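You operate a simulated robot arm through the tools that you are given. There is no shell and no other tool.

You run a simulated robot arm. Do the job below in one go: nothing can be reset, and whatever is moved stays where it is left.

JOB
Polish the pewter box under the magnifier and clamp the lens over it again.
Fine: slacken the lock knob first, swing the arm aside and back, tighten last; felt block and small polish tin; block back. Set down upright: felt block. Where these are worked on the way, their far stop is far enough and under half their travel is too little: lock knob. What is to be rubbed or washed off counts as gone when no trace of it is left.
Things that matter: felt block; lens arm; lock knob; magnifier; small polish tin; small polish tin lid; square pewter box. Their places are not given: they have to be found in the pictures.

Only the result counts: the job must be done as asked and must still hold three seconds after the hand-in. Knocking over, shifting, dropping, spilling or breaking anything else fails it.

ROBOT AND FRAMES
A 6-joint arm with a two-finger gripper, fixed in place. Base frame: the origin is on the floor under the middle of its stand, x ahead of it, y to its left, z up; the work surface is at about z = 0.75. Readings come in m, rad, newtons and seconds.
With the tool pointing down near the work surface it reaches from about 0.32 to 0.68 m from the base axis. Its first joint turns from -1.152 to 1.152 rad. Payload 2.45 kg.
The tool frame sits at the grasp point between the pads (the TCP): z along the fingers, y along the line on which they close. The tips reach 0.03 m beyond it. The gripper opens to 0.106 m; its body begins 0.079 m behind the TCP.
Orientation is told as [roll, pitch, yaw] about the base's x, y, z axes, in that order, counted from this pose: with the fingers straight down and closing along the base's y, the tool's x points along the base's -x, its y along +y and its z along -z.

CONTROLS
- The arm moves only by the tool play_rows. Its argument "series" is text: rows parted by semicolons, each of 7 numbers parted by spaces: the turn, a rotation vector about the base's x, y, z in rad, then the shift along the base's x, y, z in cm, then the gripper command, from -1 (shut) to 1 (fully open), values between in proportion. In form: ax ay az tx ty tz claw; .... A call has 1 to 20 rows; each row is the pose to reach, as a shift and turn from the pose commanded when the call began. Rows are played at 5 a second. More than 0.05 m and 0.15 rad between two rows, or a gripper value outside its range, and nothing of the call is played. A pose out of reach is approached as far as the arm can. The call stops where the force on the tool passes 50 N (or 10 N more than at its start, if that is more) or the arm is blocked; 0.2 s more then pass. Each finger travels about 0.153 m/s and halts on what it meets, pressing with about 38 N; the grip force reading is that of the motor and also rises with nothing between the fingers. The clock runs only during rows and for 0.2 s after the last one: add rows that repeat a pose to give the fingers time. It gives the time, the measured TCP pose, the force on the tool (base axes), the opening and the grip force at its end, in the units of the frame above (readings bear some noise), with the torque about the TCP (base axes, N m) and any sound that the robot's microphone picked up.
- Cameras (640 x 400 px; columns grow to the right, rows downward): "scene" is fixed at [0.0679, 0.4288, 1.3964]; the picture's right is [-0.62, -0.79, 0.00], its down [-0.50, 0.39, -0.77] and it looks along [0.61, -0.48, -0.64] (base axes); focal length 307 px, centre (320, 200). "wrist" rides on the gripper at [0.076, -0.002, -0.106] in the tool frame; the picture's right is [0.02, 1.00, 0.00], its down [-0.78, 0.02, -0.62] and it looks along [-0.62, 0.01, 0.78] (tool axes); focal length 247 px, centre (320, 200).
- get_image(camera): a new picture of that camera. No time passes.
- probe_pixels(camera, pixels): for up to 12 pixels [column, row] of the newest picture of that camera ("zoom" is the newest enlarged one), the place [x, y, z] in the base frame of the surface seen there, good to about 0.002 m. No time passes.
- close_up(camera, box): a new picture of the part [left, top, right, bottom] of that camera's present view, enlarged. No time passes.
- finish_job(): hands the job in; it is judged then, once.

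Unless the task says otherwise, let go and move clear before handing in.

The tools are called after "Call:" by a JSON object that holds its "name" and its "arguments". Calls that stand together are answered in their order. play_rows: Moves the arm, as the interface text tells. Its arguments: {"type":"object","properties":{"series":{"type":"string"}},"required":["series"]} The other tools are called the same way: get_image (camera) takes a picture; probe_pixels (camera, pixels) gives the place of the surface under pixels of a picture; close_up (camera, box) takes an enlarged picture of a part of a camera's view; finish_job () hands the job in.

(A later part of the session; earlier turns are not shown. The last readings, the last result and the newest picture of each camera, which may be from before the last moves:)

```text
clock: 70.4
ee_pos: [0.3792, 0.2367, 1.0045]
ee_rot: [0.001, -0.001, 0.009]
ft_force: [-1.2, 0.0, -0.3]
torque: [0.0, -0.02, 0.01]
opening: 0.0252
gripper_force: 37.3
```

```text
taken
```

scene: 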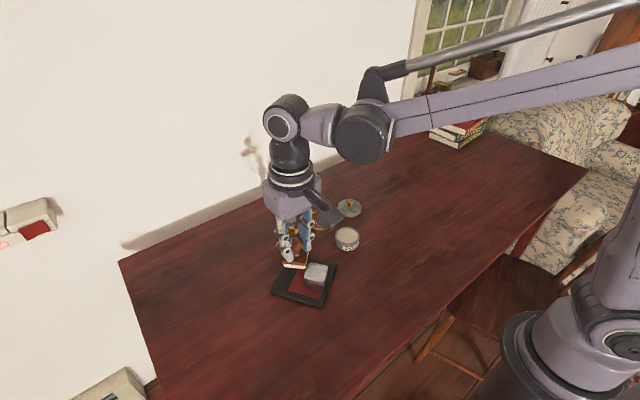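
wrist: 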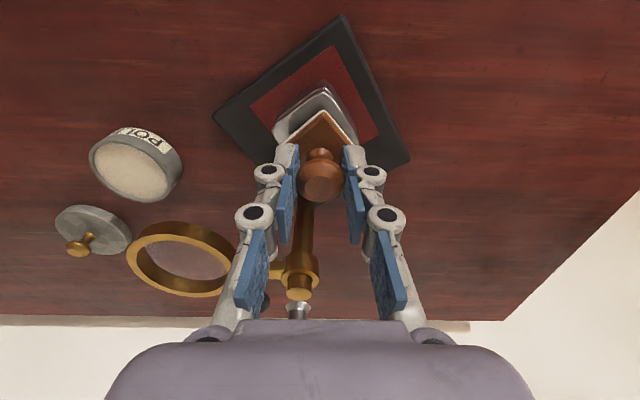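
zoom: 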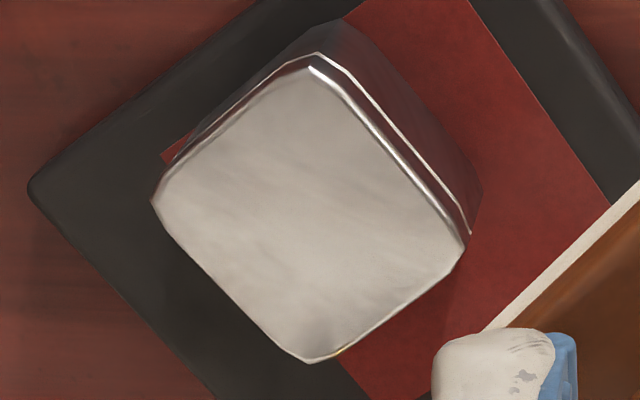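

The box centre is now (0.4286,0.1554), about 18 mm from its proper spot on the plate, so I'll push it back later. First I'll take the felt block back to its original place at (0.3895,0.362), with the same heading as when I picked it up.

Call:
{"name": "play_rows", "arguments": {"series": "0 0 -0.13 0.2 2.5 0 -1; 0 0 -0.26 0.4 5 0 -1; 0 0 -0.39 0.6 7.5 0 -1; 0 0 -0.52 0.8 10 0 -1; 0 0 -0.66 0.96 12.48 0 -1; 0 0 -0.66 0.96 12.48 -4.5 -1; 0 0 -0.66 0.96 12.48 -9 -1; 0 0 -0.66 0.96 12.48 -13.5 -1; 0 0 -0.66 0.96 12.48 -17 -1; 0 0 -0.66 0.96 12.48 -19 -1; 0 0 -0.66 0.96 12.48 -19 -1"}}

Call:
{"name": "close_up", "arguments": {"camera": "scene", "box": [210, 300, 290, 380]}}

```text
clock: 72.8
ee_pos: [0.3918, 0.3591, 0.811]
ee_rot: [0.002, -0.002, -0.652]
ft_force: [-0.3, -0.7, 0.4]
torque: [0.02, 0.01, 0.0]
opening: 0.0251
gripper_force: 38.1
```

```text
5.00 times, centred on (250, 340) of scene
```

zoom: 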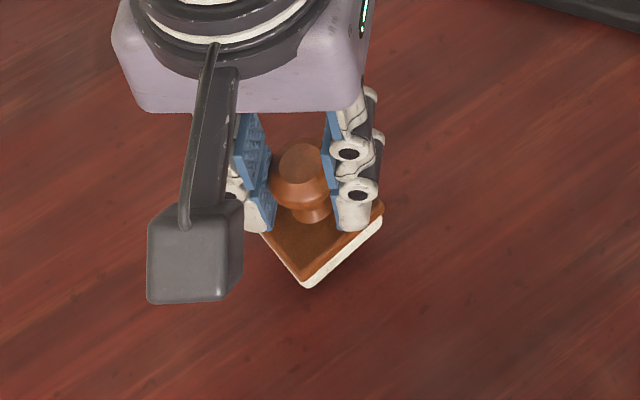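

The block is about 6 mm above the table, with a small offset of (+3,−2.4) mm. I'll correct that and lower to contact.

Call:
{"name": "play_rows", "arguments": {"series": "0 0 0 -0.15 0.12 0 -1; 0 0 0 -0.3 0.24 0 -1; 0 0 0 -0.3 0.24 -0.3 -1; 0 0 0 -0.3 0.24 -0.5 -1; 0 0 0 -0.3 0.24 -0.6 -1; 0 0 0 -0.3 0.24 -0.6 -1"}}

```text
clock: 74.2
ee_pos: [0.3864, 0.363, 0.8081]
ee_rot: [0.001, -0.002, -0.65]
ft_force: [-0.5, 0.1, -0.3]
torque: [0.03, 0.02, 0.03]
opening: 0.0252
gripper_force: 37.8
```

The readings vary by a millimetre or two, so I'll probe the block's visible edges in the picture to compare with its original corners.

Call:
{"name": "close_up", "arguments": {"camera": "scene", "box": [228, 325, 270, 367]}}

Call:
{"name": "play_rows", "arguments": {"series": "0 0 0 0 0 0 -1; 0 0 0 0 0 0 -1"}}

```text
9.52 times, centred on (249, 346) of scene
```

zoom: 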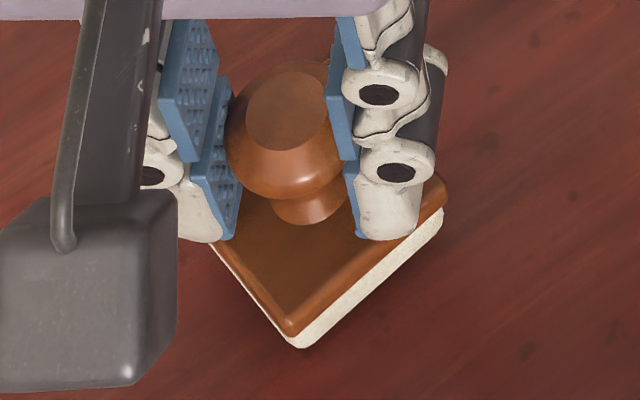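

```text
clock: 74.8
ee_pos: [0.3873, 0.362, 0.8077]
ee_rot: [0.003, -0.002, -0.651]
ft_force: [0.2, -0.7, -0.2]
torque: [0.01, 0.0, 0.02]
opening: 0.0251
gripper_force: 38.1
```

Call:
{"name": "probe_pixels", "arguments": {"camera": "zoom", "pixels": [[290, 330], [442, 200], [300, 345], [440, 222], [290, 100], [215, 250], [318, 212]]}}

```text
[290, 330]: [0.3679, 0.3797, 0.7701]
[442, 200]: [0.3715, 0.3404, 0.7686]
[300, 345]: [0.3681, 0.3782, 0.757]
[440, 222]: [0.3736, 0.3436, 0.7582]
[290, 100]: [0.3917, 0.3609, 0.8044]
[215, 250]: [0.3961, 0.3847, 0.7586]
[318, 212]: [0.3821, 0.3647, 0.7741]
```

The block centre (0.389,0.362) matches its original spot, but it's twisted about 6°. I'll rotate −0.1 rad and lower until it touches the table.

Call:
{"name": "play_rows", "arguments": {"series": "0 0 -0.1 0 0 0 -1; 0 0 -0.1 0 0 -0.15 -1; 0 0 -0.1 0 0 -0.25 -1; 0 0 -0.1 0 0 -0.25 -1"}}

Call:
{"name": "close_up", "arguments": {"camera": "scene", "box": [228, 325, 270, 367]}}

Call:
{"name": "probe_pixels", "arguments": {"camera": "zoom", "pixels": [[285, 333], [442, 210], [295, 348], [440, 232], [290, 110], [318, 212]]}}

```text
clock: 75.8
ee_pos: [0.3872, 0.3636, 0.8043]
ee_rot: [0.0, -0.001, -0.75]
ft_force: [-0.4, 0.1, 0.3]
torque: [0.0, 0.0, 0.01]
opening: 0.0253
gripper_force: 38.8
```

```text
9.52 times, centred on (249, 346) of scene
```

zoom: 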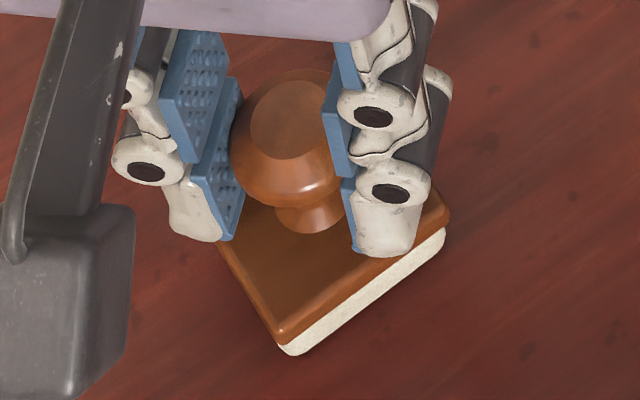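

```text
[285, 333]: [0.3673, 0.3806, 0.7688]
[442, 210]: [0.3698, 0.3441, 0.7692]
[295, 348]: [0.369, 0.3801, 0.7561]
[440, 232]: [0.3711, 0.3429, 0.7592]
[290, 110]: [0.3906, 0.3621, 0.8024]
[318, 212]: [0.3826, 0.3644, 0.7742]
```

The block edge is parallel to its original direction again, about 1.5 mm above the table. I'll lower in fine steps until it seats.

Call:
{"name": "play_rows", "arguments": {"series": "0 0 0 0 0 -0.06 -1; 0 0 0 0 0 -0.12 -1; 0 0 0 0 0 -0.12 -1"}}

```text
clock: 76.6
ee_pos: [0.3861, 0.3628, 0.8038]
ee_rot: [0.003, -0.002, -0.751]
ft_force: [-0.7, -0.2, -0.3]
torque: [0.04, 0.02, -0.01]
opening: 0.025
gripper_force: 38.0
```

There's no contact force yet, so I'll keep lowering in small steps.

Call:
{"name": "play_rows", "arguments": {"series": "0 0 0 0 0 -0.04 -1; 0 0 0 0 0 -0.08 -1; 0 0 0 0 0 -0.08 -1"}}

```text
clock: 77.4
ee_pos: [0.3868, 0.3628, 0.8033]
ee_rot: [0.002, -0.002, -0.75]
ft_force: [2.1, -0.5, 26.7]
torque: [-0.2, -0.1, 0.01]
opening: 0.025
gripper_force: 38.2
```

It's seated, with a firm 26.7 N contact. I'll relieve the pressure slightly, open the fingers, rise and look.

Call:
{"name": "play_rows", "arguments": {"series": "0 0 0 0 0 0.05 -1; 0 0 0 0 0 0.05 -0.6; 0 0 0 0 0 0.05 -0.1; 0 0 0 0 0 0.05 0.1; 0 0 0 0 0 0.05 0.1; 0 0 0 0 0 3 0.1; 0 0 0 0 0 7 0.1; 0 0 0 -1 -2 11 0.1; 0 0 0 -2 -4 15 0.1; 0 0 0 -2 -4 15 0.1"}}

Call:
{"name": "close_up", "arguments": {"camera": "scene", "box": [228, 325, 270, 367]}}

Call:
{"name": "probe_pixels", "arguments": {"camera": "zoom", "pixels": [[295, 110], [195, 175], [280, 325], [445, 215], [355, 70], [290, 342], [445, 235], [320, 215]]}}

```text
clock: 79.6
ee_pos: [0.3663, 0.3228, 0.9562]
ee_rot: [0.001, -0.001, -0.749]
ft_force: [1.0, 0.7, 0.2]
torque: [0.0, -0.01, 0.01]
opening: 0.0581
gripper_force: 0.0
```

```text
9.52 times, centred on (249, 346) of scene
```

zoom: 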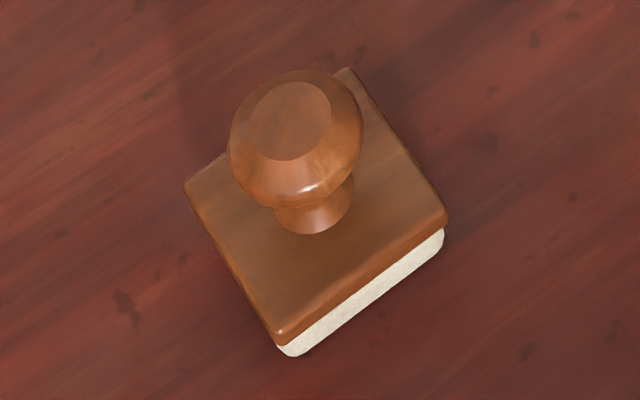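

```text
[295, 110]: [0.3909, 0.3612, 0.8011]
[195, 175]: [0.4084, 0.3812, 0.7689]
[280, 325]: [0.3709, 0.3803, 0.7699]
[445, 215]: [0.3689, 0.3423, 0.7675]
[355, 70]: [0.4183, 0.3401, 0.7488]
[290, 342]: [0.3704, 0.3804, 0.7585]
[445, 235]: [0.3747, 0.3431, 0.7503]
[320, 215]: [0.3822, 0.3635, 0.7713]
```

The block is back within about 1 mm, upright. Next I'll re-centre the box on the plate by gripping its sides, so I'll move above it with the fingers aligned to its sides (yaw ≈ 0.655) and open wide.

Call:
{"name": "play_rows", "arguments": {"series": "0 0 0.14 0.62 -1.67 1 0.3; 0 0 0.28 1.25 -3.35 2 0.7; 0 0 0.42 1.87 -5.02 2 0.7; 0 0 0.56 2.5 -6.7 2 0.7; 0 0 0.7 3.1 -8.37 2 0.7; 0 0 0.84 3.74 -10.04 2 0.7; 0 0 0.98 4.36 -11.72 2 0.7; 0 0 1.12 5.0 -13.4 2 0.7; 0 0 1.26 5.6 -15.07 2 0.7; 0 0 1.404 6.23 -16.74 2 0.7; 0 0 1.404 6.23 -16.74 2 0.7"}}

Call:
{"name": "get_image", "arguments": {"camera": "wrist"}}

Call:
{"name": "close_up", "arguments": {"camera": "wrist", "box": [240, 40, 400, 160]}}

```text
clock: 82.0
ee_pos: [0.4287, 0.1558, 0.9727]
ee_rot: [0.0, -0.002, 0.652]
ft_force: [-0.6, 0.7, 0.0]
torque: [-0.01, 0.0, 0.0]
opening: 0.09
gripper_force: 0.1
```

```text
taken
```

wrist: 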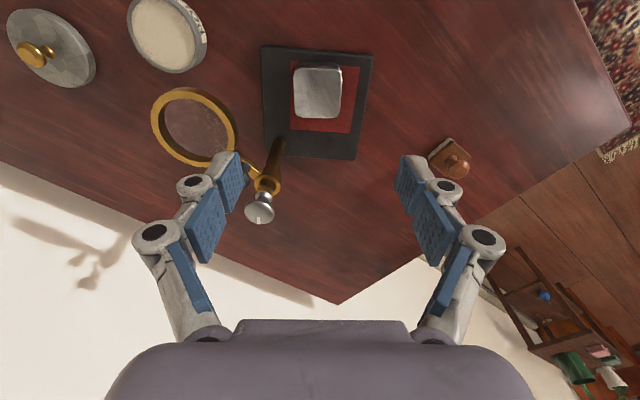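

```text
3.33 times, centred on (320, 100) of wrist
```

zoom: 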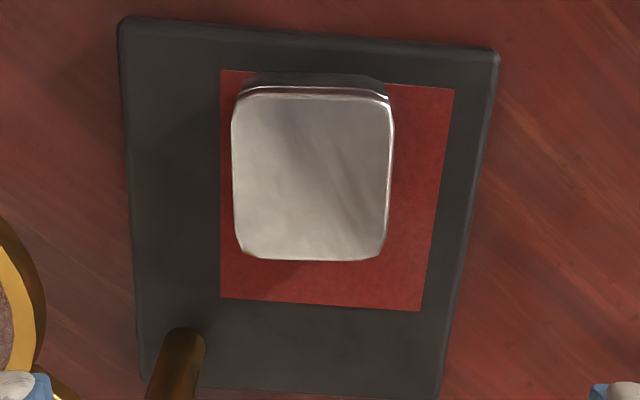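

The box top is clean from this angle too, and the box is square to the fingers. I'll narrow the opening to keep clear of the lens ring and descend around the box.

Call:
{"name": "play_rows", "arguments": {"series": "0 0 0 0 0 -3 0.25; 0 0 0 0 0 -7 0.25; 0 0 0 0 0 -11 0.25; 0 0 0 0 0 -14.5 0.25; 0 0 0 0 0 -17 0.25; 0 0 0 0 0 -17 0.25"}}

Call:
{"name": "close_up", "arguments": {"camera": "wrist", "box": [200, 40, 440, 220]}}

Call:
{"name": "close_up", "arguments": {"camera": "scene", "box": [250, 190, 370, 310]}}

```text
clock: 83.4
ee_pos: [0.4297, 0.1522, 0.8036]
ee_rot: [0.003, -0.001, 0.652]
ft_force: [0.0, -0.5, -0.8]
torque: [-0.01, -0.02, -0.01]
opening: 0.0662
gripper_force: 0.1
```

```text
2.22 times, centred on (320, 130) of wrist
```

zoom: 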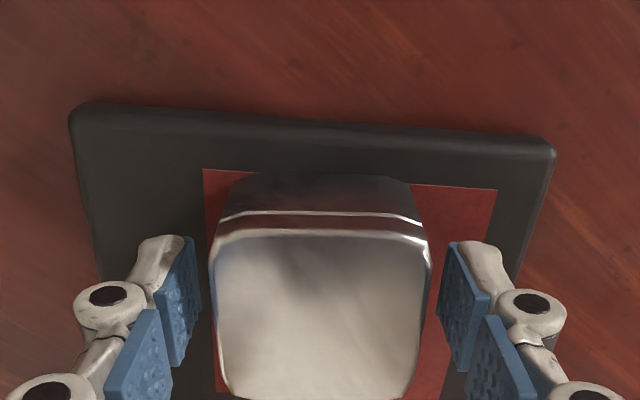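

```text
3.33 times, centred on (310, 250) of scene
```

zoom: 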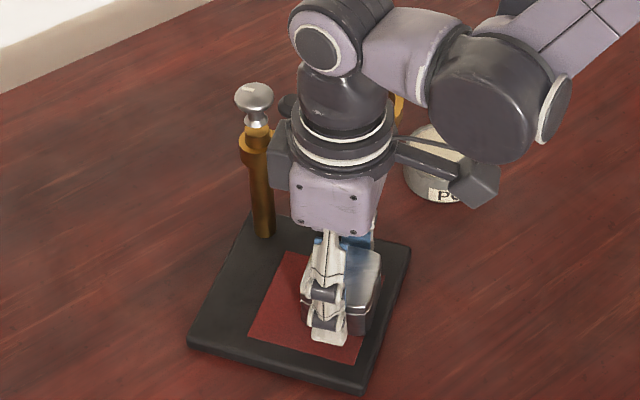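

The fingers flank the box evenly. A dark part of the gripper shows near the knob at zoom (285,160), so I'll probe how close it is before shifting.

Call:
{"name": "probe_pixels", "arguments": {"camera": "zoom", "pixels": [[280, 150], [275, 180], [300, 185], [272, 140], [300, 120], [285, 105], [255, 90], [258, 150], [320, 195], [265, 225]]}}

```text
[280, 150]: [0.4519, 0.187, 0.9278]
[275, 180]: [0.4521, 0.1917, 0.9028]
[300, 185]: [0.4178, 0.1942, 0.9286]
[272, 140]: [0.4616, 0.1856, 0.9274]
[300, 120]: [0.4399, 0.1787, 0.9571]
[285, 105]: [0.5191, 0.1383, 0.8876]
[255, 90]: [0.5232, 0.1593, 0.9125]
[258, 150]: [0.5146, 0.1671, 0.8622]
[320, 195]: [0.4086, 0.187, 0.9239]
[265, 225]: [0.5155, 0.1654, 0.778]
```

The dark part is still 3–4 cm from the knob, so the shift is safe. I'll close on the box sides.

Call:
{"name": "play_rows", "arguments": {"series": "0 0 0 0 0 0 0; 0 0 0 0 0 0 -0.2; 0 0 0 0 0 0 -0.4; 0 0 0 0 0 0 -0.4"}}

```text
clock: 84.4
ee_pos: [0.4293, 0.1516, 0.8038]
ee_rot: [0.001, -0.003, 0.651]
ft_force: [0.2, 0.7, 0.0]
torque: [0.0, -0.01, 0.0]
opening: 0.0512
gripper_force: 37.9
```

The grip on the box is firm at opening 0.0512. I'll lift it 4 mm, shift it by (+10,+15) mm to its place on the plate, and lower it.

Call:
{"name": "play_rows", "arguments": {"series": "0 0 0 0 0 0.2 -0.4; 0 0 0 0 0 0.4 -0.4; 0 0 0 0.33 0.5 0.4 -0.4; 0 0 0 0.67 1.0 0.4 -0.4; 0 0 0 1.0 1.5 0.4 -0.4; 0 0 0 1.0 1.5 0.4 -0.4; 0 0 0 1.0 1.5 0.2 -0.4; 0 0 0 1.0 1.5 0.05 -0.4; 0 0 0 1.0 1.5 0.05 -0.4"}}

Call:
{"name": "close_up", "arguments": {"camera": "scene", "box": [250, 190, 370, 310]}}

Call:
{"name": "close_up", "arguments": {"camera": "wrist", "box": [200, 40, 440, 220]}}

```text
clock: 86.4
ee_pos: [0.4387, 0.1707, 0.8042]
ee_rot: [0.002, -0.002, 0.654]
ft_force: [0.3, -0.9, -1.9]
torque: [-0.02, 0.0, -0.01]
opening: 0.0514
gripper_force: 37.9
```

```text
3.33 times, centred on (310, 250) of scene
```

zoom: 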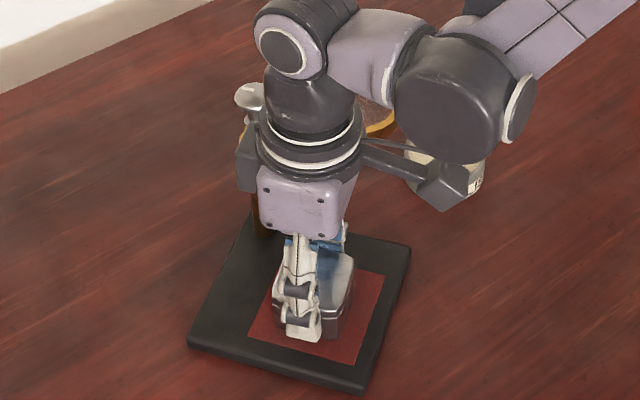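

```text
2.22 times, centred on (320, 130) of wrist
```

zoom: 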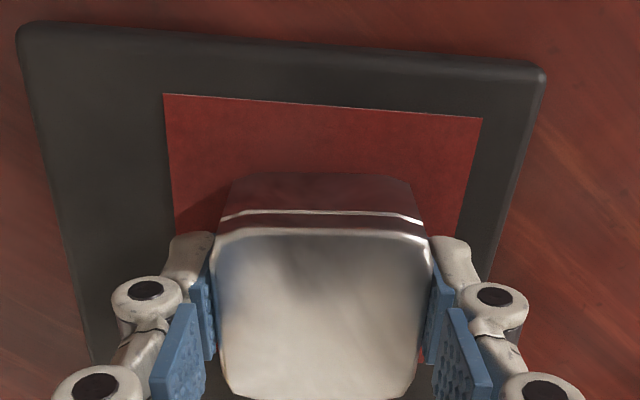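

The box rides in the grip at about (0.4387,0.1707), its intended spot. I'll set it down, open and rise.

Call:
{"name": "play_rows", "arguments": {"series": "0 0 0 0 0 -0.05 -0.4; 0 0 0 0 0 -0.05 -0.1; 0 0 0 0 0 -0.05 0.15; 0 0 0 0 0 -0.05 0.2; 0 0 0 0 0 3 0.2; 0 0 0 0 0 7 0.2; 0 0 0 0 0 11.5 0.2; 0 0 0 0 0 16 0.2; 0 0 0 -2 1 20 0.2; 0 0 0 -2 1 20 0.2"}}

Call:
{"name": "close_up", "arguments": {"camera": "wrist", "box": [220, 20, 420, 160]}}

Call:
{"name": "close_up", "arguments": {"camera": "scene", "box": [250, 200, 360, 310]}}

```text
clock: 88.6
ee_pos: [0.4198, 0.1831, 1.0054]
ee_rot: [0.003, -0.001, 0.653]
ft_force: [-0.5, 0.6, -0.9]
torque: [0.05, -0.03, 0.04]
opening: 0.0634
gripper_force: 0.0
```

```text
2.86 times, centred on (320, 90) of wrist
```

zoom: 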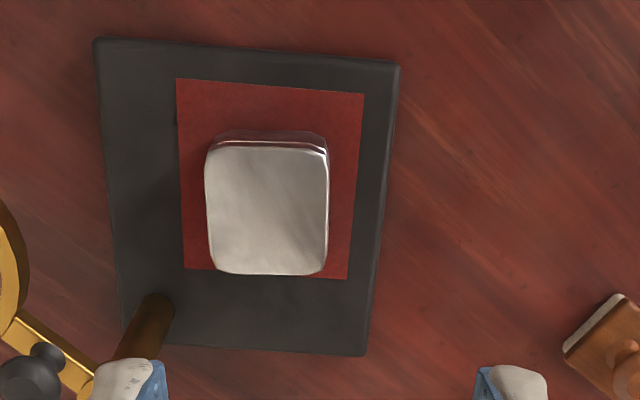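

```text
3.64 times, centred on (305, 255) of scene
```

zoom: 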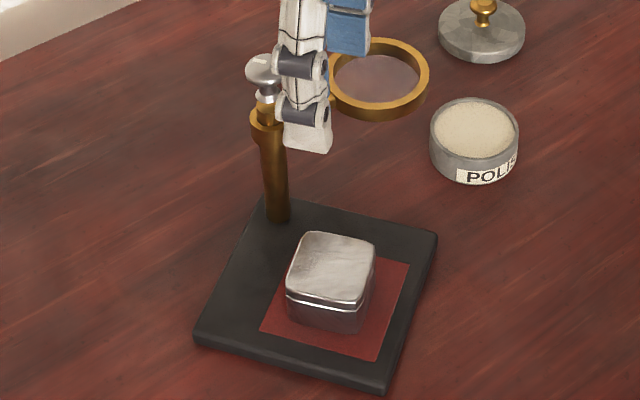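

The box is back at its place on the cloth and clean, and the plate is unmoved. Next I'll swing the lens arm back: closed fingers go down on the far (+x) side of the ring at about (0.571,0.087).

Call:
{"name": "play_rows", "arguments": {"series": "0 0 -0.12 3.0 -1.9 0 -0.5; 0 0 -0.24 6.0 -3.8 0 -1; 0 0 -0.36 9.0 -5.8 0 -1; 0 0 -0.48 12.1 -7.7 0 -1; 0 0 -0.6 15.1 -9.6 0 -1; 0 0 -0.6 15.1 -9.6 -4.3 -1; 0 0 -0.6 15.1 -9.6 -8.6 -1; 0 0 -0.6 15.1 -9.6 -13 -1; 0 0 -0.6 15.1 -9.6 -13 -1"}}

Call:
{"name": "close_up", "arguments": {"camera": "scene", "box": [250, 170, 370, 290]}}

Call:
{"name": "get_image", "arguments": {"camera": "wrist"}}

```text
clock: 90.6
ee_pos: [0.5699, 0.0844, 0.8698]
ee_rot: [0.002, -0.001, 0.054]
ft_force: [0.0, 0.3, -0.4]
torque: [-0.01, -0.02, 0.02]
opening: 0.0
gripper_force: 28.7
```

```text
3.33 times, centred on (310, 230) of scene
```

zoom: 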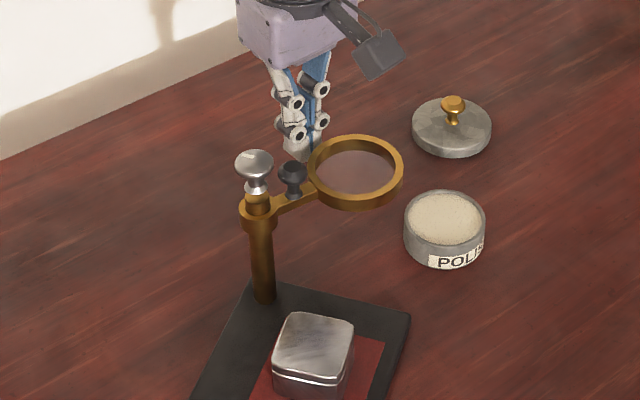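

```text
taken
```

wrist: 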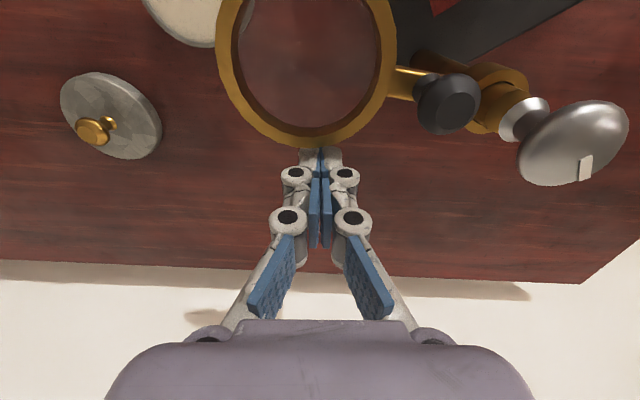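

The fingers sit on the ring's +x side with no contact yet. I'll push the arm clockwise along its arc, stopping about 10° short of its stop.

Call:
{"name": "play_rows", "arguments": {"series": "0 0 -0.13 -1.56 -0.71 0 -1; 0 0 -0.27 -3.16 -1.25 0 -1; 0 0 -0.41 -4.83 -1.50 0 -1; 0 0 -0.55 -6.52 -1.46 0 -1; 0 0 -0.69 -8.18 -1.13 0 -1; 0 0 -0.83 -9.75 -0.51 0 -1; 0 0 -0.97 -11.2 0.37 0 -1; 0 0 -1.11 -12.46 1.49 0 -1; 0 0 -1.24 -13.29 2.48 0 -1; 0 0 -1.24 -13.29 2.48 0 -1"}}

Call:
{"name": "close_up", "arguments": {"camera": "scene", "box": [250, 190, 370, 310]}}

```text
clock: 92.8
ee_pos: [0.4363, 0.1085, 0.8727]
ee_rot: [0.002, 0.0, -1.188]
ft_force: [0.1, -0.5, -0.6]
torque: [-0.03, 0.0, 0.01]
opening: 0.0002
gripper_force: 28.6
```

```text
3.33 times, centred on (310, 250) of scene
```

zoom: 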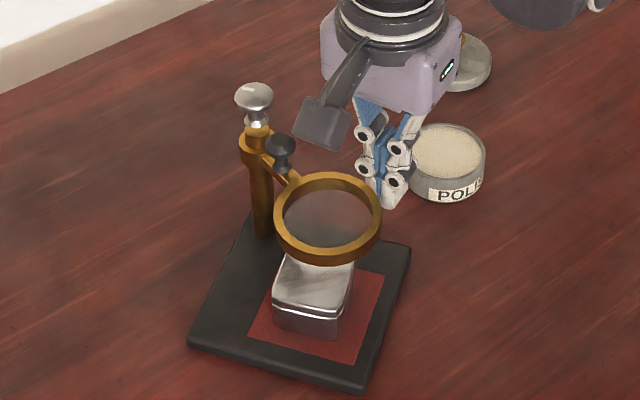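

The arm swung back smoothly with the plate still. I'll probe the ring to see how far it is from its stop over the box.

Call:
{"name": "probe_pixels", "arguments": {"camera": "zoom", "pixels": [[276, 215], [380, 215], [328, 174], [328, 255], [237, 97], [272, 97], [255, 88], [282, 140], [190, 345], [410, 248], [362, 385], [313, 290]]}}

```text
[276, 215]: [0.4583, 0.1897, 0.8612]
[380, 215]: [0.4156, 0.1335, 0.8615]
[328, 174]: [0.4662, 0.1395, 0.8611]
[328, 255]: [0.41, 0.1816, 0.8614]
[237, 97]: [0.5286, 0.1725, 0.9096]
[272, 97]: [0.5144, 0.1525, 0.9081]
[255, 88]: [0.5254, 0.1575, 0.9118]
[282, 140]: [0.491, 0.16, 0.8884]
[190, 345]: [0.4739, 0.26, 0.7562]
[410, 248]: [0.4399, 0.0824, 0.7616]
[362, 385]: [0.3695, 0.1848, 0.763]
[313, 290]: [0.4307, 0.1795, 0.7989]
```

The ring is at about (0.4375,0.161), roughly 8 mm short of its stop. I'll nudge it in +y in small steps, watching for the rise in force at the stop.

Call:
{"name": "play_rows", "arguments": {"series": "0 0 0 0 0.3 0 -1; 0 0 0 0 0.6 0 -1; 0 0 0 0 0.8 0 -1; 0 0 0 0 0.8 0 -1"}}

Call:
{"name": "close_up", "arguments": {"camera": "scene", "box": [250, 190, 370, 310]}}

```text
clock: 93.8
ee_pos: [0.4367, 0.1185, 0.8742]
ee_rot: [0.001, -0.002, -1.187]
ft_force: [-0.5, -0.8, 0.4]
torque: [-0.01, 0.02, 0.01]
opening: 0.0001
gripper_force: 28.2
```

```text
3.33 times, centred on (310, 250) of scene
```

zoom: 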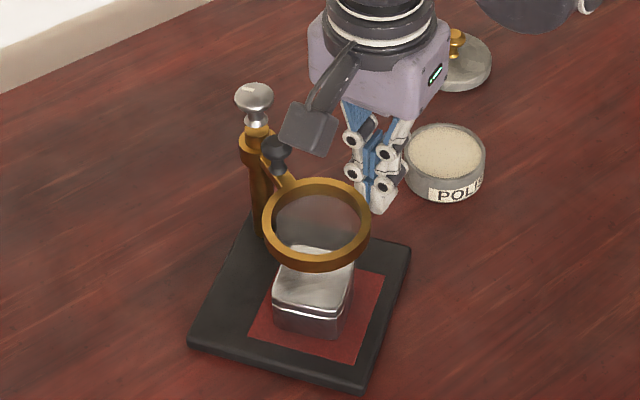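

The ring is advancing with the plate still and the force about 1 N. I'll take another small nudge.

Call:
{"name": "play_rows", "arguments": {"series": "0 0 0 0 0.12 0 -1; 0 0 0 0 0.24 0 -1; 0 0 0 0 0.24 0 -1"}}

Call:
{"name": "close_up", "arguments": {"camera": "scene", "box": [250, 190, 370, 310]}}

```text
clock: 94.6
ee_pos: [0.4382, 0.119, 0.8741]
ee_rot: [0.001, -0.003, -1.188]
ft_force: [-1.3, -8.0, 0.8]
torque: [-0.11, 0.01, 0.0]
opening: 0.0
gripper_force: 28.6
```

```text
3.33 times, centred on (310, 250) of scene
```

zoom: 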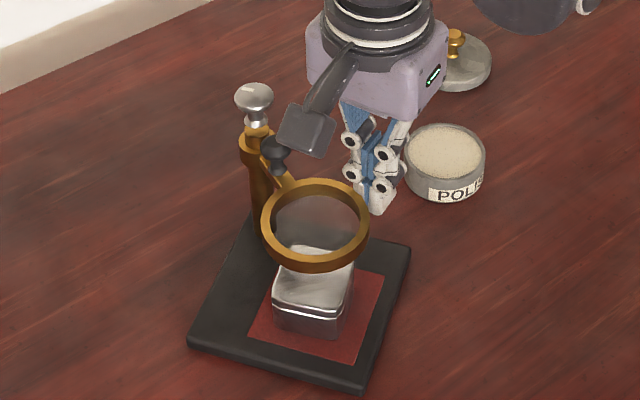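

The force rose to 8 N, so the arm is at its stop over the box again and the plate hasn't moved. I'll back off, rise and move above the knob.

Call:
{"name": "play_rows", "arguments": {"series": "0 0 0 0 -1 0 -1; 0 0 0 0 -2.5 0 -1; 0 0 0.14 0 -2.5 4 -1; 0 0 0.28 0 -2.5 8.5 -1; 0 0 0.42 0 -2.5 13 -1; 0 0 0.56 0.8 -1.6 15 -0.5; 0 0 0.7 1.6 -0.6 15 0; 0 0 0.84 2.4 0.3 15 0; 0 0 0.98 3.2 1.2 15 0; 0 0 1.12 4.0 2.1 15 0; 0 0 1.26 4.8 3.0 15 0; 0 0 1.4 5.6 3.9 15 0; 0 0 1.54 6.4 4.3 15 0; 0 0 1.68 7.2 4.6 15 0; 0 0 1.82 7.73 4.7 15 0; 0 0 1.96 7.73 4.7 15 0; 0 0 2.1 7.73 4.7 15 0; 0 0 2.24 7.73 4.7 15 0; 0 0 2.38 7.73 4.7 15 0; 0 0 2.38 7.73 4.7 15 0"}}

Call:
{"name": "get_image", "arguments": {"camera": "wrist"}}

Call:
{"name": "close_up", "arguments": {"camera": "wrist", "box": [270, 50, 390, 170]}}

```text
clock: 98.8
ee_pos: [0.5155, 0.1684, 1.025]
ee_rot: [0.001, -0.002, 1.194]
ft_force: [0.5, 0.2, 0.5]
torque: [0.03, 0.0, 0.03]
opening: 0.0531
gripper_force: 0.1
```

```text
taken
```

wrist: 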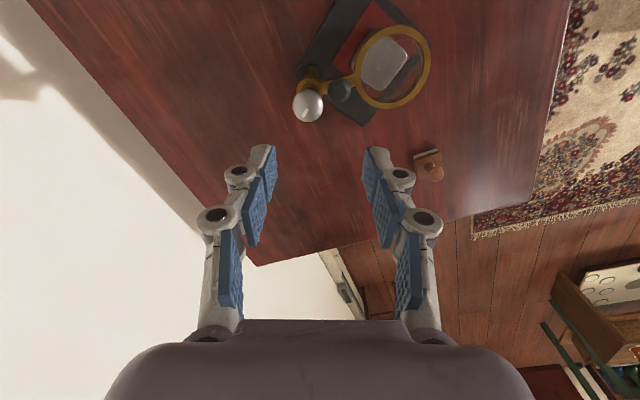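

```text
3.33 times, centred on (330, 110) of wrist
```

zoom: 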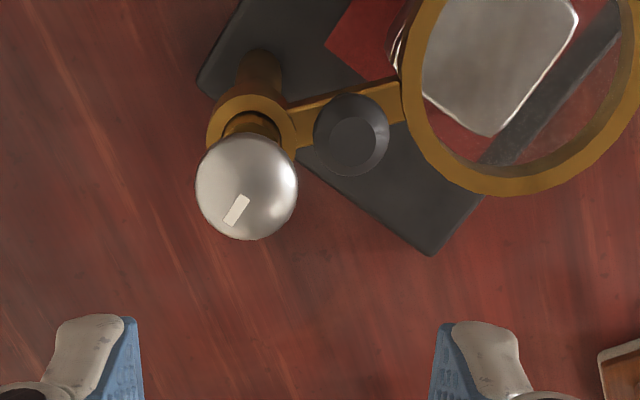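

The knob shows off-centre to the left at zoom (247,187). I'll probe its edges to get its exact position.

Call:
{"name": "probe_pixels", "arguments": {"camera": "zoom", "pixels": [[247, 187], [200, 185], [293, 185], [247, 145], [247, 235], [235, 210], [247, 205], [350, 140], [300, 115], [410, 110], [636, 110], [490, 185]]}}

Call:
{"name": "probe_pixels", "arguments": {"camera": "wrist", "pixels": [[308, 107], [308, 112], [343, 91], [296, 72], [365, 122], [385, 62], [356, 75], [430, 65], [395, 30], [390, 105]]}}

```text
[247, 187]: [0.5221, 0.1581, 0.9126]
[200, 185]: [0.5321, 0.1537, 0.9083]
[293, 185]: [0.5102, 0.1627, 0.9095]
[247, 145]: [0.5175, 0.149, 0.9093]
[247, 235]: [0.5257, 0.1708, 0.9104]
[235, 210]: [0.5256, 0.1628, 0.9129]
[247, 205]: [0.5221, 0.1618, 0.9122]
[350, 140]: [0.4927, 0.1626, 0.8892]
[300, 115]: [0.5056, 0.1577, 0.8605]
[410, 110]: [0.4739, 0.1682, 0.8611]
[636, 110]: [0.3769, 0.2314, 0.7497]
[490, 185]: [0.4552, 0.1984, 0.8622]
```

```text
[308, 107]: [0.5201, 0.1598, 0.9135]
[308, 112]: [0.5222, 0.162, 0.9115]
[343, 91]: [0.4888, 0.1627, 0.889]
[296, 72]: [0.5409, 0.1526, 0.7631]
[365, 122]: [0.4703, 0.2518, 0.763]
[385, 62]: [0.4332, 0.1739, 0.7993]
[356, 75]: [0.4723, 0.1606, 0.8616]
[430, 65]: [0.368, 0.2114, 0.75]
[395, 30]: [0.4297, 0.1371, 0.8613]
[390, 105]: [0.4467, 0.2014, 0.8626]
```

The knob centre is at (0.5213,0.1595), because the stand moved a little at the far stop. I'll shift over it and descend so the tips overlap only the knob, then check centring.

Call:
{"name": "play_rows", "arguments": {"series": "0 0 0 0.29 -0.45 -1 0; 0 0 0 0.58 -0.89 -3.5 0; 0 0 0 0.58 -0.89 -7 0; 0 0 0 0.58 -0.89 -9.3 0; 0 0 0 0.58 -0.89 -9.85 0; 0 0 0 0.58 -0.89 -9.85 0"}}

Call:
{"name": "close_up", "arguments": {"camera": "wrist", "box": [230, 80, 410, 240]}}

Call:
{"name": "close_up", "arguments": {"camera": "scene", "box": [250, 170, 370, 290]}}

```text
clock: 100.2
ee_pos: [0.519, 0.1576, 0.9254]
ee_rot: [0.001, -0.001, 1.193]
ft_force: [1.1, 0.7, -0.7]
torque: [-0.01, 0.03, 0.02]
opening: 0.0531
gripper_force: 0.0
```

```text
2.50 times, centred on (320, 160) of wrist
```

zoom: 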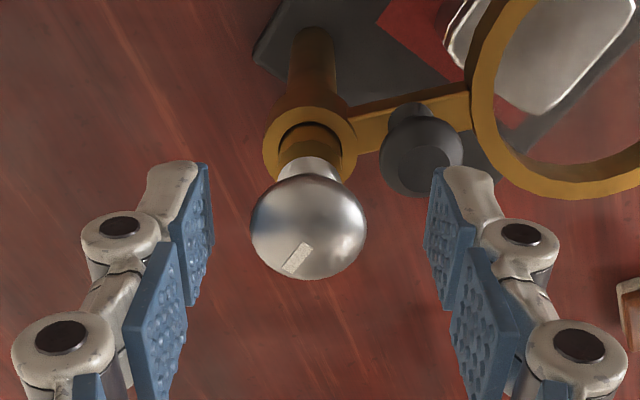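

```text
3.33 times, centred on (310, 230) of scene
```

zoom: 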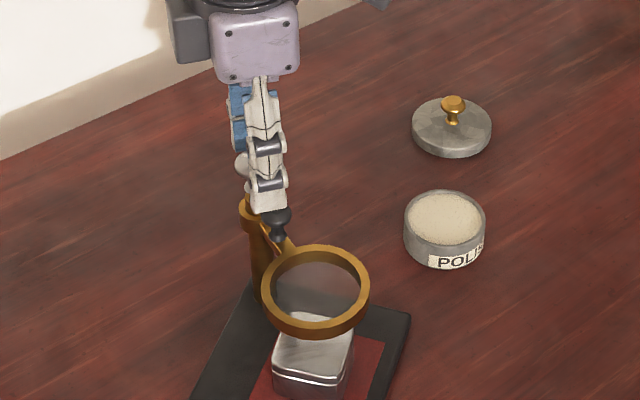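

The knob is about 2.7 mm left of the midline between the pads. I'll shift by (+2.5,−1) mm and close on it.

Call:
{"name": "play_rows", "arguments": {"series": "0 0 0 0.25 -0.1 0.08 0; 0 0 0 0.25 -0.1 0.08 -0.2; 0 0 0 0.25 -0.1 0.08 -0.6; 0 0 0 0.25 -0.1 0.08 -1; 0 0 0 0.25 -0.1 0.08 -1"}}

Call:
{"name": "close_up", "arguments": {"camera": "wrist", "box": [230, 80, 410, 240]}}

```text
clock: 101.4
ee_pos: [0.5225, 0.1573, 0.9262]
ee_rot: [0.001, -0.002, 1.194]
ft_force: [-5.9, 1.2, 2.1]
torque: [-0.03, 0.15, 0.01]
opening: 0.0267
gripper_force: 38.0
```

```text
2.50 times, centred on (320, 160) of wrist
```

zoom: 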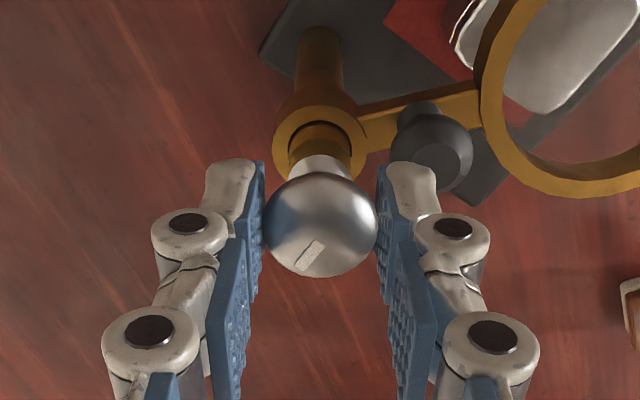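

The grip is good (opening 0.0267) with a small side load of about 6 N. I'll relieve that by 0.5 mm and turn clockwise about 1 rad.

Call:
{"name": "play_rows", "arguments": {"series": "0 0 0 -0.06 0.02 0 -1; 0 0 -0.1 -0.06 0.02 0 -1; 0 0 -0.2 -0.06 0.02 0 -1; 0 0 -0.3 -0.06 0.02 0 -1; 0 0 -0.4 -0.06 0.02 0 -1; 0 0 -0.5 -0.06 0.02 0 -1; 0 0 -0.6 -0.06 0.02 0 -1; 0 0 -0.7 -0.06 0.02 0 -1; 0 0 -0.8 -0.06 0.02 0 -1; 0 0 -0.9 -0.06 0.02 0 -1; 0 0 -1.0 -0.06 0.02 0 -1"}}

Call:
{"name": "close_up", "arguments": {"camera": "wrist", "box": [230, 80, 410, 240]}}

Call:
{"name": "close_up", "arguments": {"camera": "scene", "box": [250, 190, 370, 310]}}

```text
clock: 103.8
ee_pos: [0.5221, 0.1584, 0.9261]
ee_rot: [0.001, -0.001, 0.19]
ft_force: [-6.2, 5.0, 2.7]
torque: [0.07, 0.04, -0.05]
opening: 0.0268
gripper_force: 38.2
```

```text
2.50 times, centred on (320, 160) of wrist
```

zoom: 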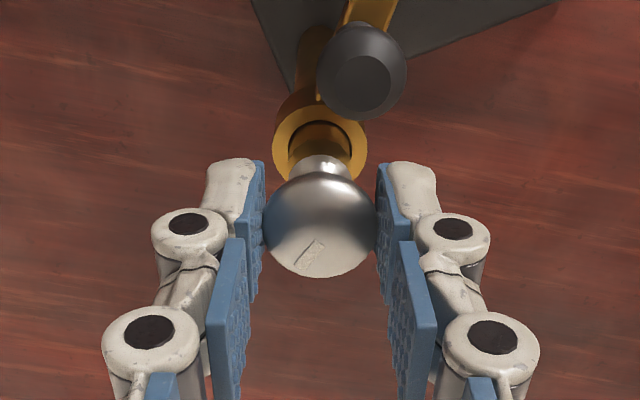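

```text
3.33 times, centred on (310, 250) of scene
```

zoom: 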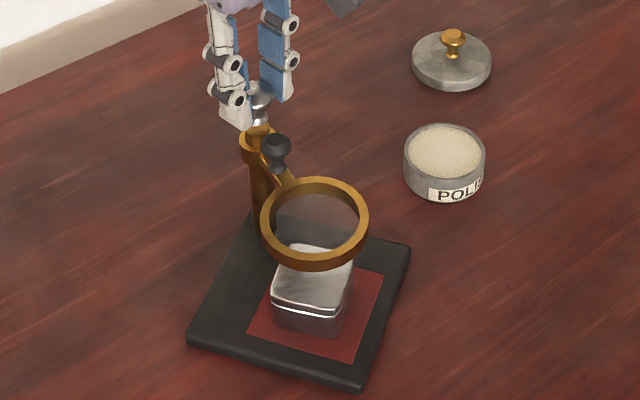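

The knob has turned 1 rad with the stand still and the mark fixed relative to the fingers. I'll continue clockwise another 0.5 rad and watch the torque.

Call:
{"name": "play_rows", "arguments": {"series": "0 0 -0.08 -0.04 0.04 0 -1; 0 0 -0.16 -0.06 0.05 0 -1; 0 0 -0.24 -0.06 0.05 0 -1; 0 0 -0.32 -0.06 0.05 0 -1; 0 0 -0.4 -0.06 0.05 0 -1; 0 0 -0.48 -0.06 0.05 0 -1; 0 0 -0.54 -0.06 0.05 0 -1"}}

Call:
{"name": "close_up", "arguments": {"camera": "scene", "box": [250, 190, 370, 310]}}

```text
clock: 105.4
ee_pos: [0.5239, 0.1584, 0.9247]
ee_rot: [0.003, -0.004, -0.35]
ft_force: [6.9, 4.1, 0.7]
torque: [-0.07, -0.73, 0.0]
opening: 0.0264
gripper_force: 38.0
```

```text
3.33 times, centred on (310, 250) of scene
```

zoom: 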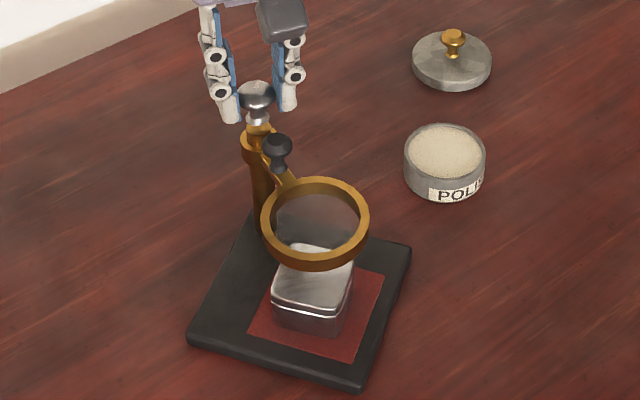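

The turn totals 1.54 rad with no twist torque yet, but the side load has flipped. I'll recentre slightly and continue in finer steps toward the stop.

Call:
{"name": "play_rows", "arguments": {"series": "0 0 0 0.06 0.04 0 -1; 0 0 0 0.08 0.04 0 -1; 0 0 -0.04 0.08 0.04 0 -1; 0 0 -0.08 0.08 0.04 0 -1"}}

Call:
{"name": "close_up", "arguments": {"camera": "wrist", "box": [230, 80, 410, 240]}}

```text
clock: 106.4
ee_pos: [0.5227, 0.1588, 0.9269]
ee_rot: [0.001, 0.002, -0.428]
ft_force: [-3.0, -1.6, -0.4]
torque: [-0.08, 0.01, 0.47]
opening: 0.0265
gripper_force: 38.2
```

```text
2.50 times, centred on (320, 160) of wrist
```

zoom: 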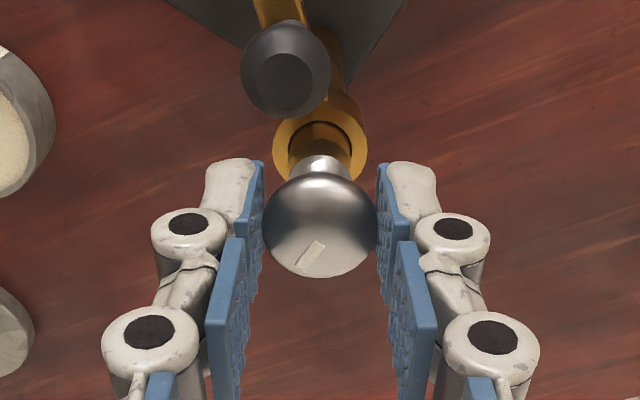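

The twist torque is now +0.47 N·m, so the knob is at its tight stop. Continuing slowly clockwise will also turn the stand back toward its original heading, so I'll do 0.3 rad and check.

Call:
{"name": "play_rows", "arguments": {"series": "0 0 -0.05 0 0 0 -1; 0 0 -0.1 0 0 0 -1; 0 0 -0.15 0 0 0 -1; 0 0 -0.2 0 0 0 -1; 0 0 -0.25 0 0 0 -1; 0 0 -0.3 0 0 0 -1; 0 0 -0.3 0 0 0 -1"}}

Call:
{"name": "close_up", "arguments": {"camera": "scene", "box": [250, 190, 370, 310]}}

Call:
{"name": "close_up", "arguments": {"camera": "wrist", "box": [230, 80, 410, 240]}}

```text
clock: 108.0
ee_pos: [0.5222, 0.1589, 0.9266]
ee_rot: [0.002, 0.001, -0.729]
ft_force: [0.2, 2.4, 2.5]
torque: [0.0, -0.05, 0.31]
opening: 0.0262
gripper_force: 38.3
```

```text
3.33 times, centred on (310, 250) of scene
```

zoom: 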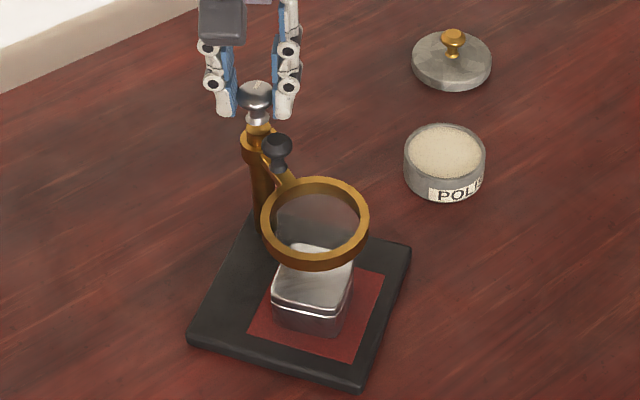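

```text
2.50 times, centred on (320, 160) of wrist
```

zoom: 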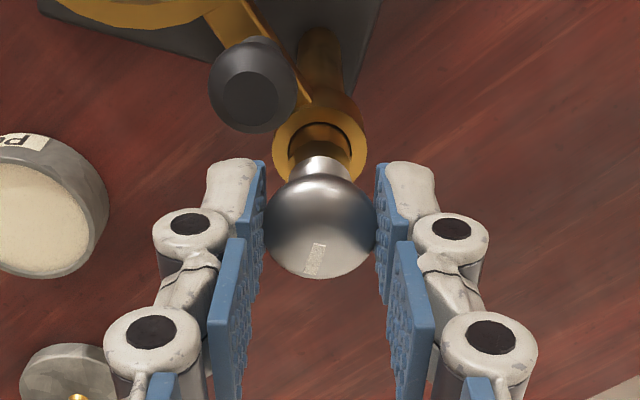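

The stand didn't move this time; the fingers slipped on the knob instead, so the knob is fully tight. I'll let go, rise, and measure everything.

Call:
{"name": "play_rows", "arguments": {"series": "0 0 0 0 0 0 -0.5; 0 0 0 0 0 0 0; 0 0 0 0 0 0 0; 0 0 0 0 0 3 0; 0 0 0 0 0 7 0; 0 0 0.14 -2 0 10 0; 0 0 0.28 -5 0 12 0; 0 0 0.42 -8 0 14 0; 0 0 0.56 -11 1 16 0; 0 0 0.7 -14 1 18 0; 0 0 0.7 -14 1 18 0"}}

Call:
{"name": "get_image", "arguments": {"camera": "wrist"}}

Call:
{"name": "close_up", "arguments": {"camera": "scene", "box": [250, 200, 360, 310]}}

Call:
{"name": "close_up", "arguments": {"camera": "wrist", "box": [240, 60, 400, 220]}}

```text
clock: 110.4
ee_pos: [0.3817, 0.1688, 1.1074]
ee_rot: [0.003, -0.002, -0.023]
ft_force: [-0.6, 0.2, -0.8]
torque: [-0.01, -0.01, -0.02]
opening: 0.0531
gripper_force: 0.0
```

```text
taken
```

wrist: 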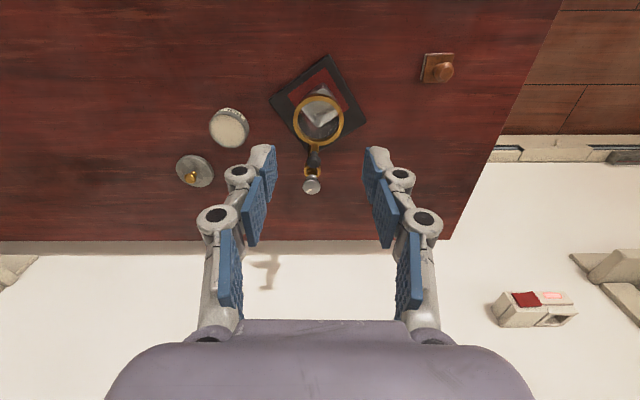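

```text
3.64 times, centred on (305, 255) of scene
```

zoom: 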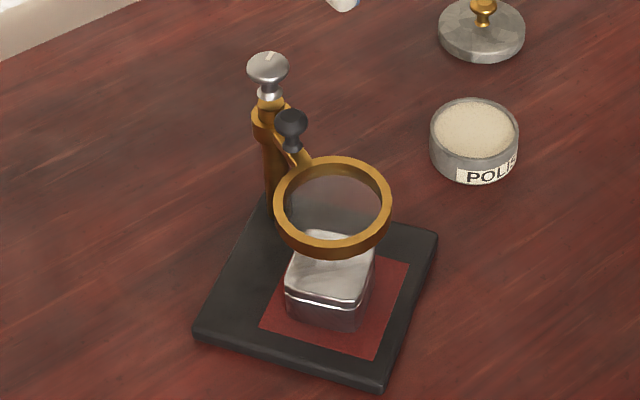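

```text
2.50 times, centred on (320, 140) of wrist
```

zoom: 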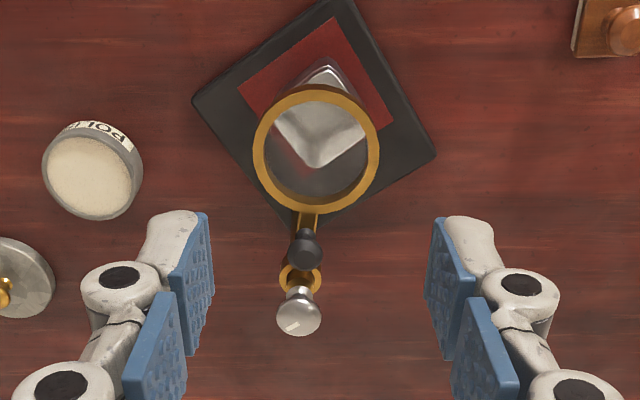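

The lens is over the box with everything visible. I'll zoom right in on the knob to check its mark against its original tight position.

Call:
{"name": "close_up", "arguments": {"camera": "wrist", "box": [295, 160, 335, 200]}}

Call:
{"name": "close_up", "arguments": {"camera": "scene", "box": [279, 205, 319, 245]}}

```text
10.00 times, centred on (315, 180) of wrist
```

zoom: 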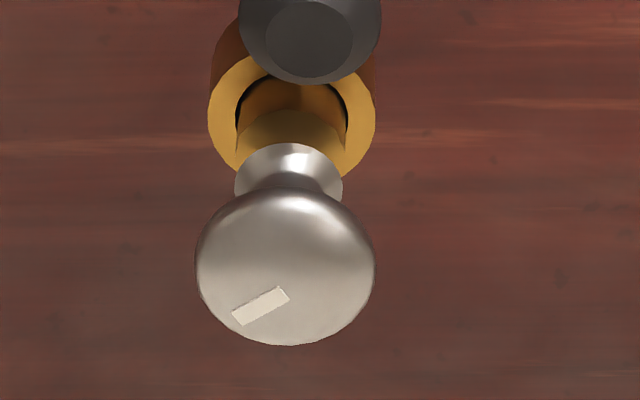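

```text
10.00 times, centred on (299, 225) of scene
```

zoom: 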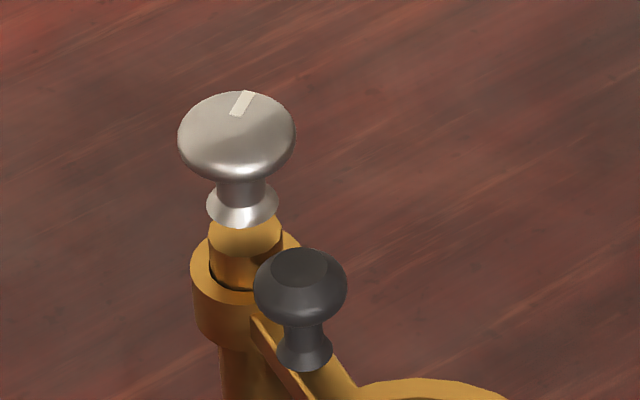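

The mark is at −55° absolute, i.e. −89.5° relative to the plate, matching its original tight position. Now I'll measure the plate corners again so I can push the stand back to its original place and heading.

Call:
{"name": "close_up", "arguments": {"camera": "scene", "box": [260, 230, 340, 310]}}

Call:
{"name": "probe_pixels", "arguments": {"camera": "zoom", "pixels": [[152, 285], [160, 268], [472, 145], [400, 352], [250, 95], [300, 310], [440, 240], [360, 120], [282, 270], [510, 140], [395, 330], [220, 180]]}}

Call:
{"name": "probe_pixels", "arguments": {"camera": "wrist", "pixels": [[271, 99], [330, 56], [366, 119], [313, 146], [294, 119], [344, 119], [319, 97], [319, 143], [313, 187], [314, 155], [322, 107], [327, 88]]}}

```text
5.00 times, centred on (300, 270) of scene
```

zoom: 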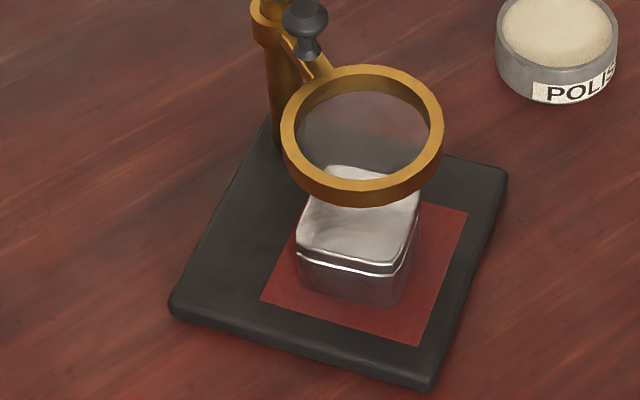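

```text
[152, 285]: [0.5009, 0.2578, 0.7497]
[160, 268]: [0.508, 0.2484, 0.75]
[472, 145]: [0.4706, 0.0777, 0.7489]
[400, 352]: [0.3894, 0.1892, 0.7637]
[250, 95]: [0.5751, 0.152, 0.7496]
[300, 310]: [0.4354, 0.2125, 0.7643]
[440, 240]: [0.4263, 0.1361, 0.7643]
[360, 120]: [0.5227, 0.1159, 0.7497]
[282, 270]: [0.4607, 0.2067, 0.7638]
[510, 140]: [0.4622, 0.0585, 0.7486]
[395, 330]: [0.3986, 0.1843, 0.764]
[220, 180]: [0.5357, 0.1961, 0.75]
```

```text
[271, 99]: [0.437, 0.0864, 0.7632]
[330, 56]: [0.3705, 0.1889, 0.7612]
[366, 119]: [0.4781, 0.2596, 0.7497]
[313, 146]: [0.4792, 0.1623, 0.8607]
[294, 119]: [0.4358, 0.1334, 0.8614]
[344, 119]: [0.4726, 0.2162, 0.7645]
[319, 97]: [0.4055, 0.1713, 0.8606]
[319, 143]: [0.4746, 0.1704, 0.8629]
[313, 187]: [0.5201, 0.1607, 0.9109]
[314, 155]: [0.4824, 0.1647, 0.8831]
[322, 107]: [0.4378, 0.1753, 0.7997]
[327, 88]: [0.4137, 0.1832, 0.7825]
```

The stand is at centre (0.456,0.171), turned +34°, while its original centre was (0.466,0.182) at 0°. I'll push the plate edge near its −x corner at table level with closed fingers; first I'll go down beside that corner.

Call:
{"name": "play_rows", "arguments": {"series": "0 0 0.12 -0.6 -0.1 -4 -0.5; 0 0 0.24 -1.2 -0.2 -8 -1; 0 0 0.36 -1.8 -0.3 -12 -1; 0 0 0.48 -2.3 -0.4 -16 -1; 0 0 0.62 -2.73 -0.43 -20 -1; 0 0 0.62 -2.73 -0.43 -24.5 -1; 0 0 0.62 -2.73 -0.43 -28.5 -1; 0 0 0.62 -2.73 -0.43 -31 -1; 0 0 0.62 -2.73 -0.43 -32.3 -1; 0 0 0.62 -2.73 -0.43 -32.3 -1"}}

Call:
{"name": "close_up", "arguments": {"camera": "scene", "box": [250, 220, 370, 340]}}

Call:
{"name": "get_image", "arguments": {"camera": "wrist"}}

```text
clock: 112.6
ee_pos: [0.3544, 0.1648, 0.7839]
ee_rot: [0.0, -0.001, 0.594]
ft_force: [0.8, -0.2, 0.2]
torque: [-0.02, 0.0, 0.01]
opening: 0.0
gripper_force: 28.7
```

```text
3.33 times, centred on (310, 280) of scene
```

zoom: 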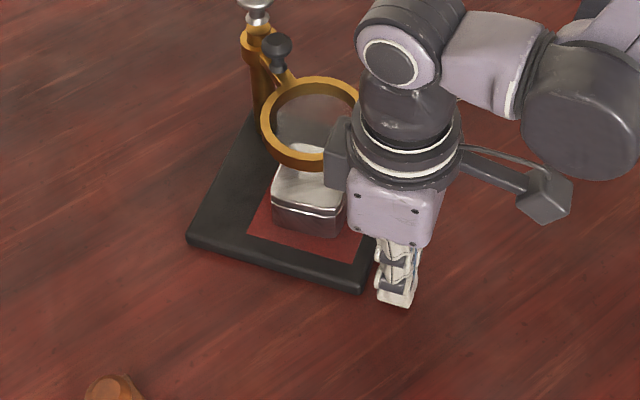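

```text
taken
```

wrist: 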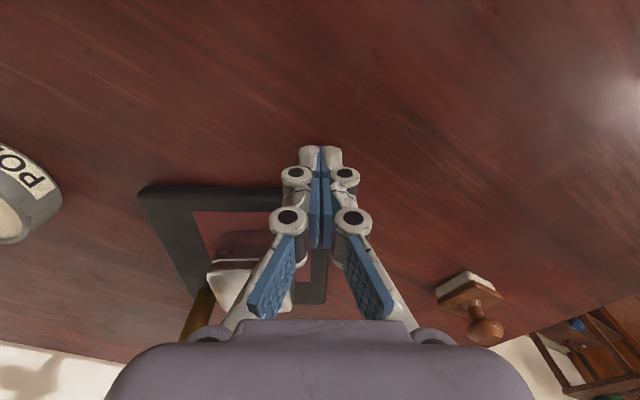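

The fingertips are at table level beside the corner, and the gripper's housing clears the lens. I'll push slowly along the edge's inward normal.

Call:
{"name": "play_rows", "arguments": {"series": "0 0 0 0.3 0.2 0 -1; 0 0 0 0.58 0.39 0 -1; 0 0 0 0.83 0.56 0 -1; 0 0 0 1.04 0.7 0 -1; 0 0 0 1.24 0.84 0 -1; 0 0 0 1.45 0.98 0 -1; 0 0 0 1.66 1.12 0 -1; 0 0 0 1.87 1.26 0 -1; 0 0 0 2.08 1.4 0 -1"}}

Call:
{"name": "close_up", "arguments": {"camera": "scene", "box": [250, 220, 370, 340]}}

```text
clock: 114.6
ee_pos: [0.3764, 0.1785, 0.7835]
ee_rot: [0.0, -0.003, 0.594]
ft_force: [-4.6, 0.3, 1.3]
torque: [-0.01, 0.12, -0.01]
opening: 0.0
gripper_force: 28.9
```

```text
3.33 times, centred on (310, 280) of scene
```

zoom: 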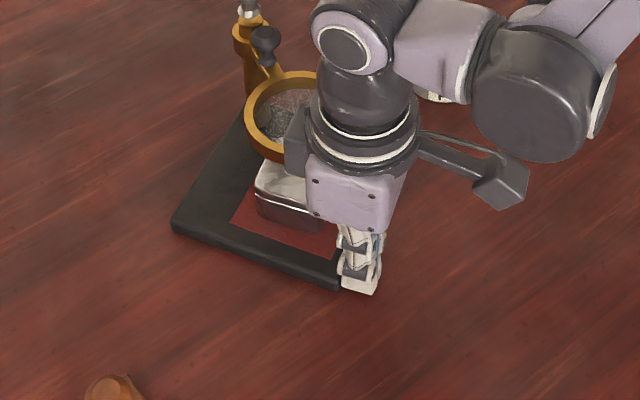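

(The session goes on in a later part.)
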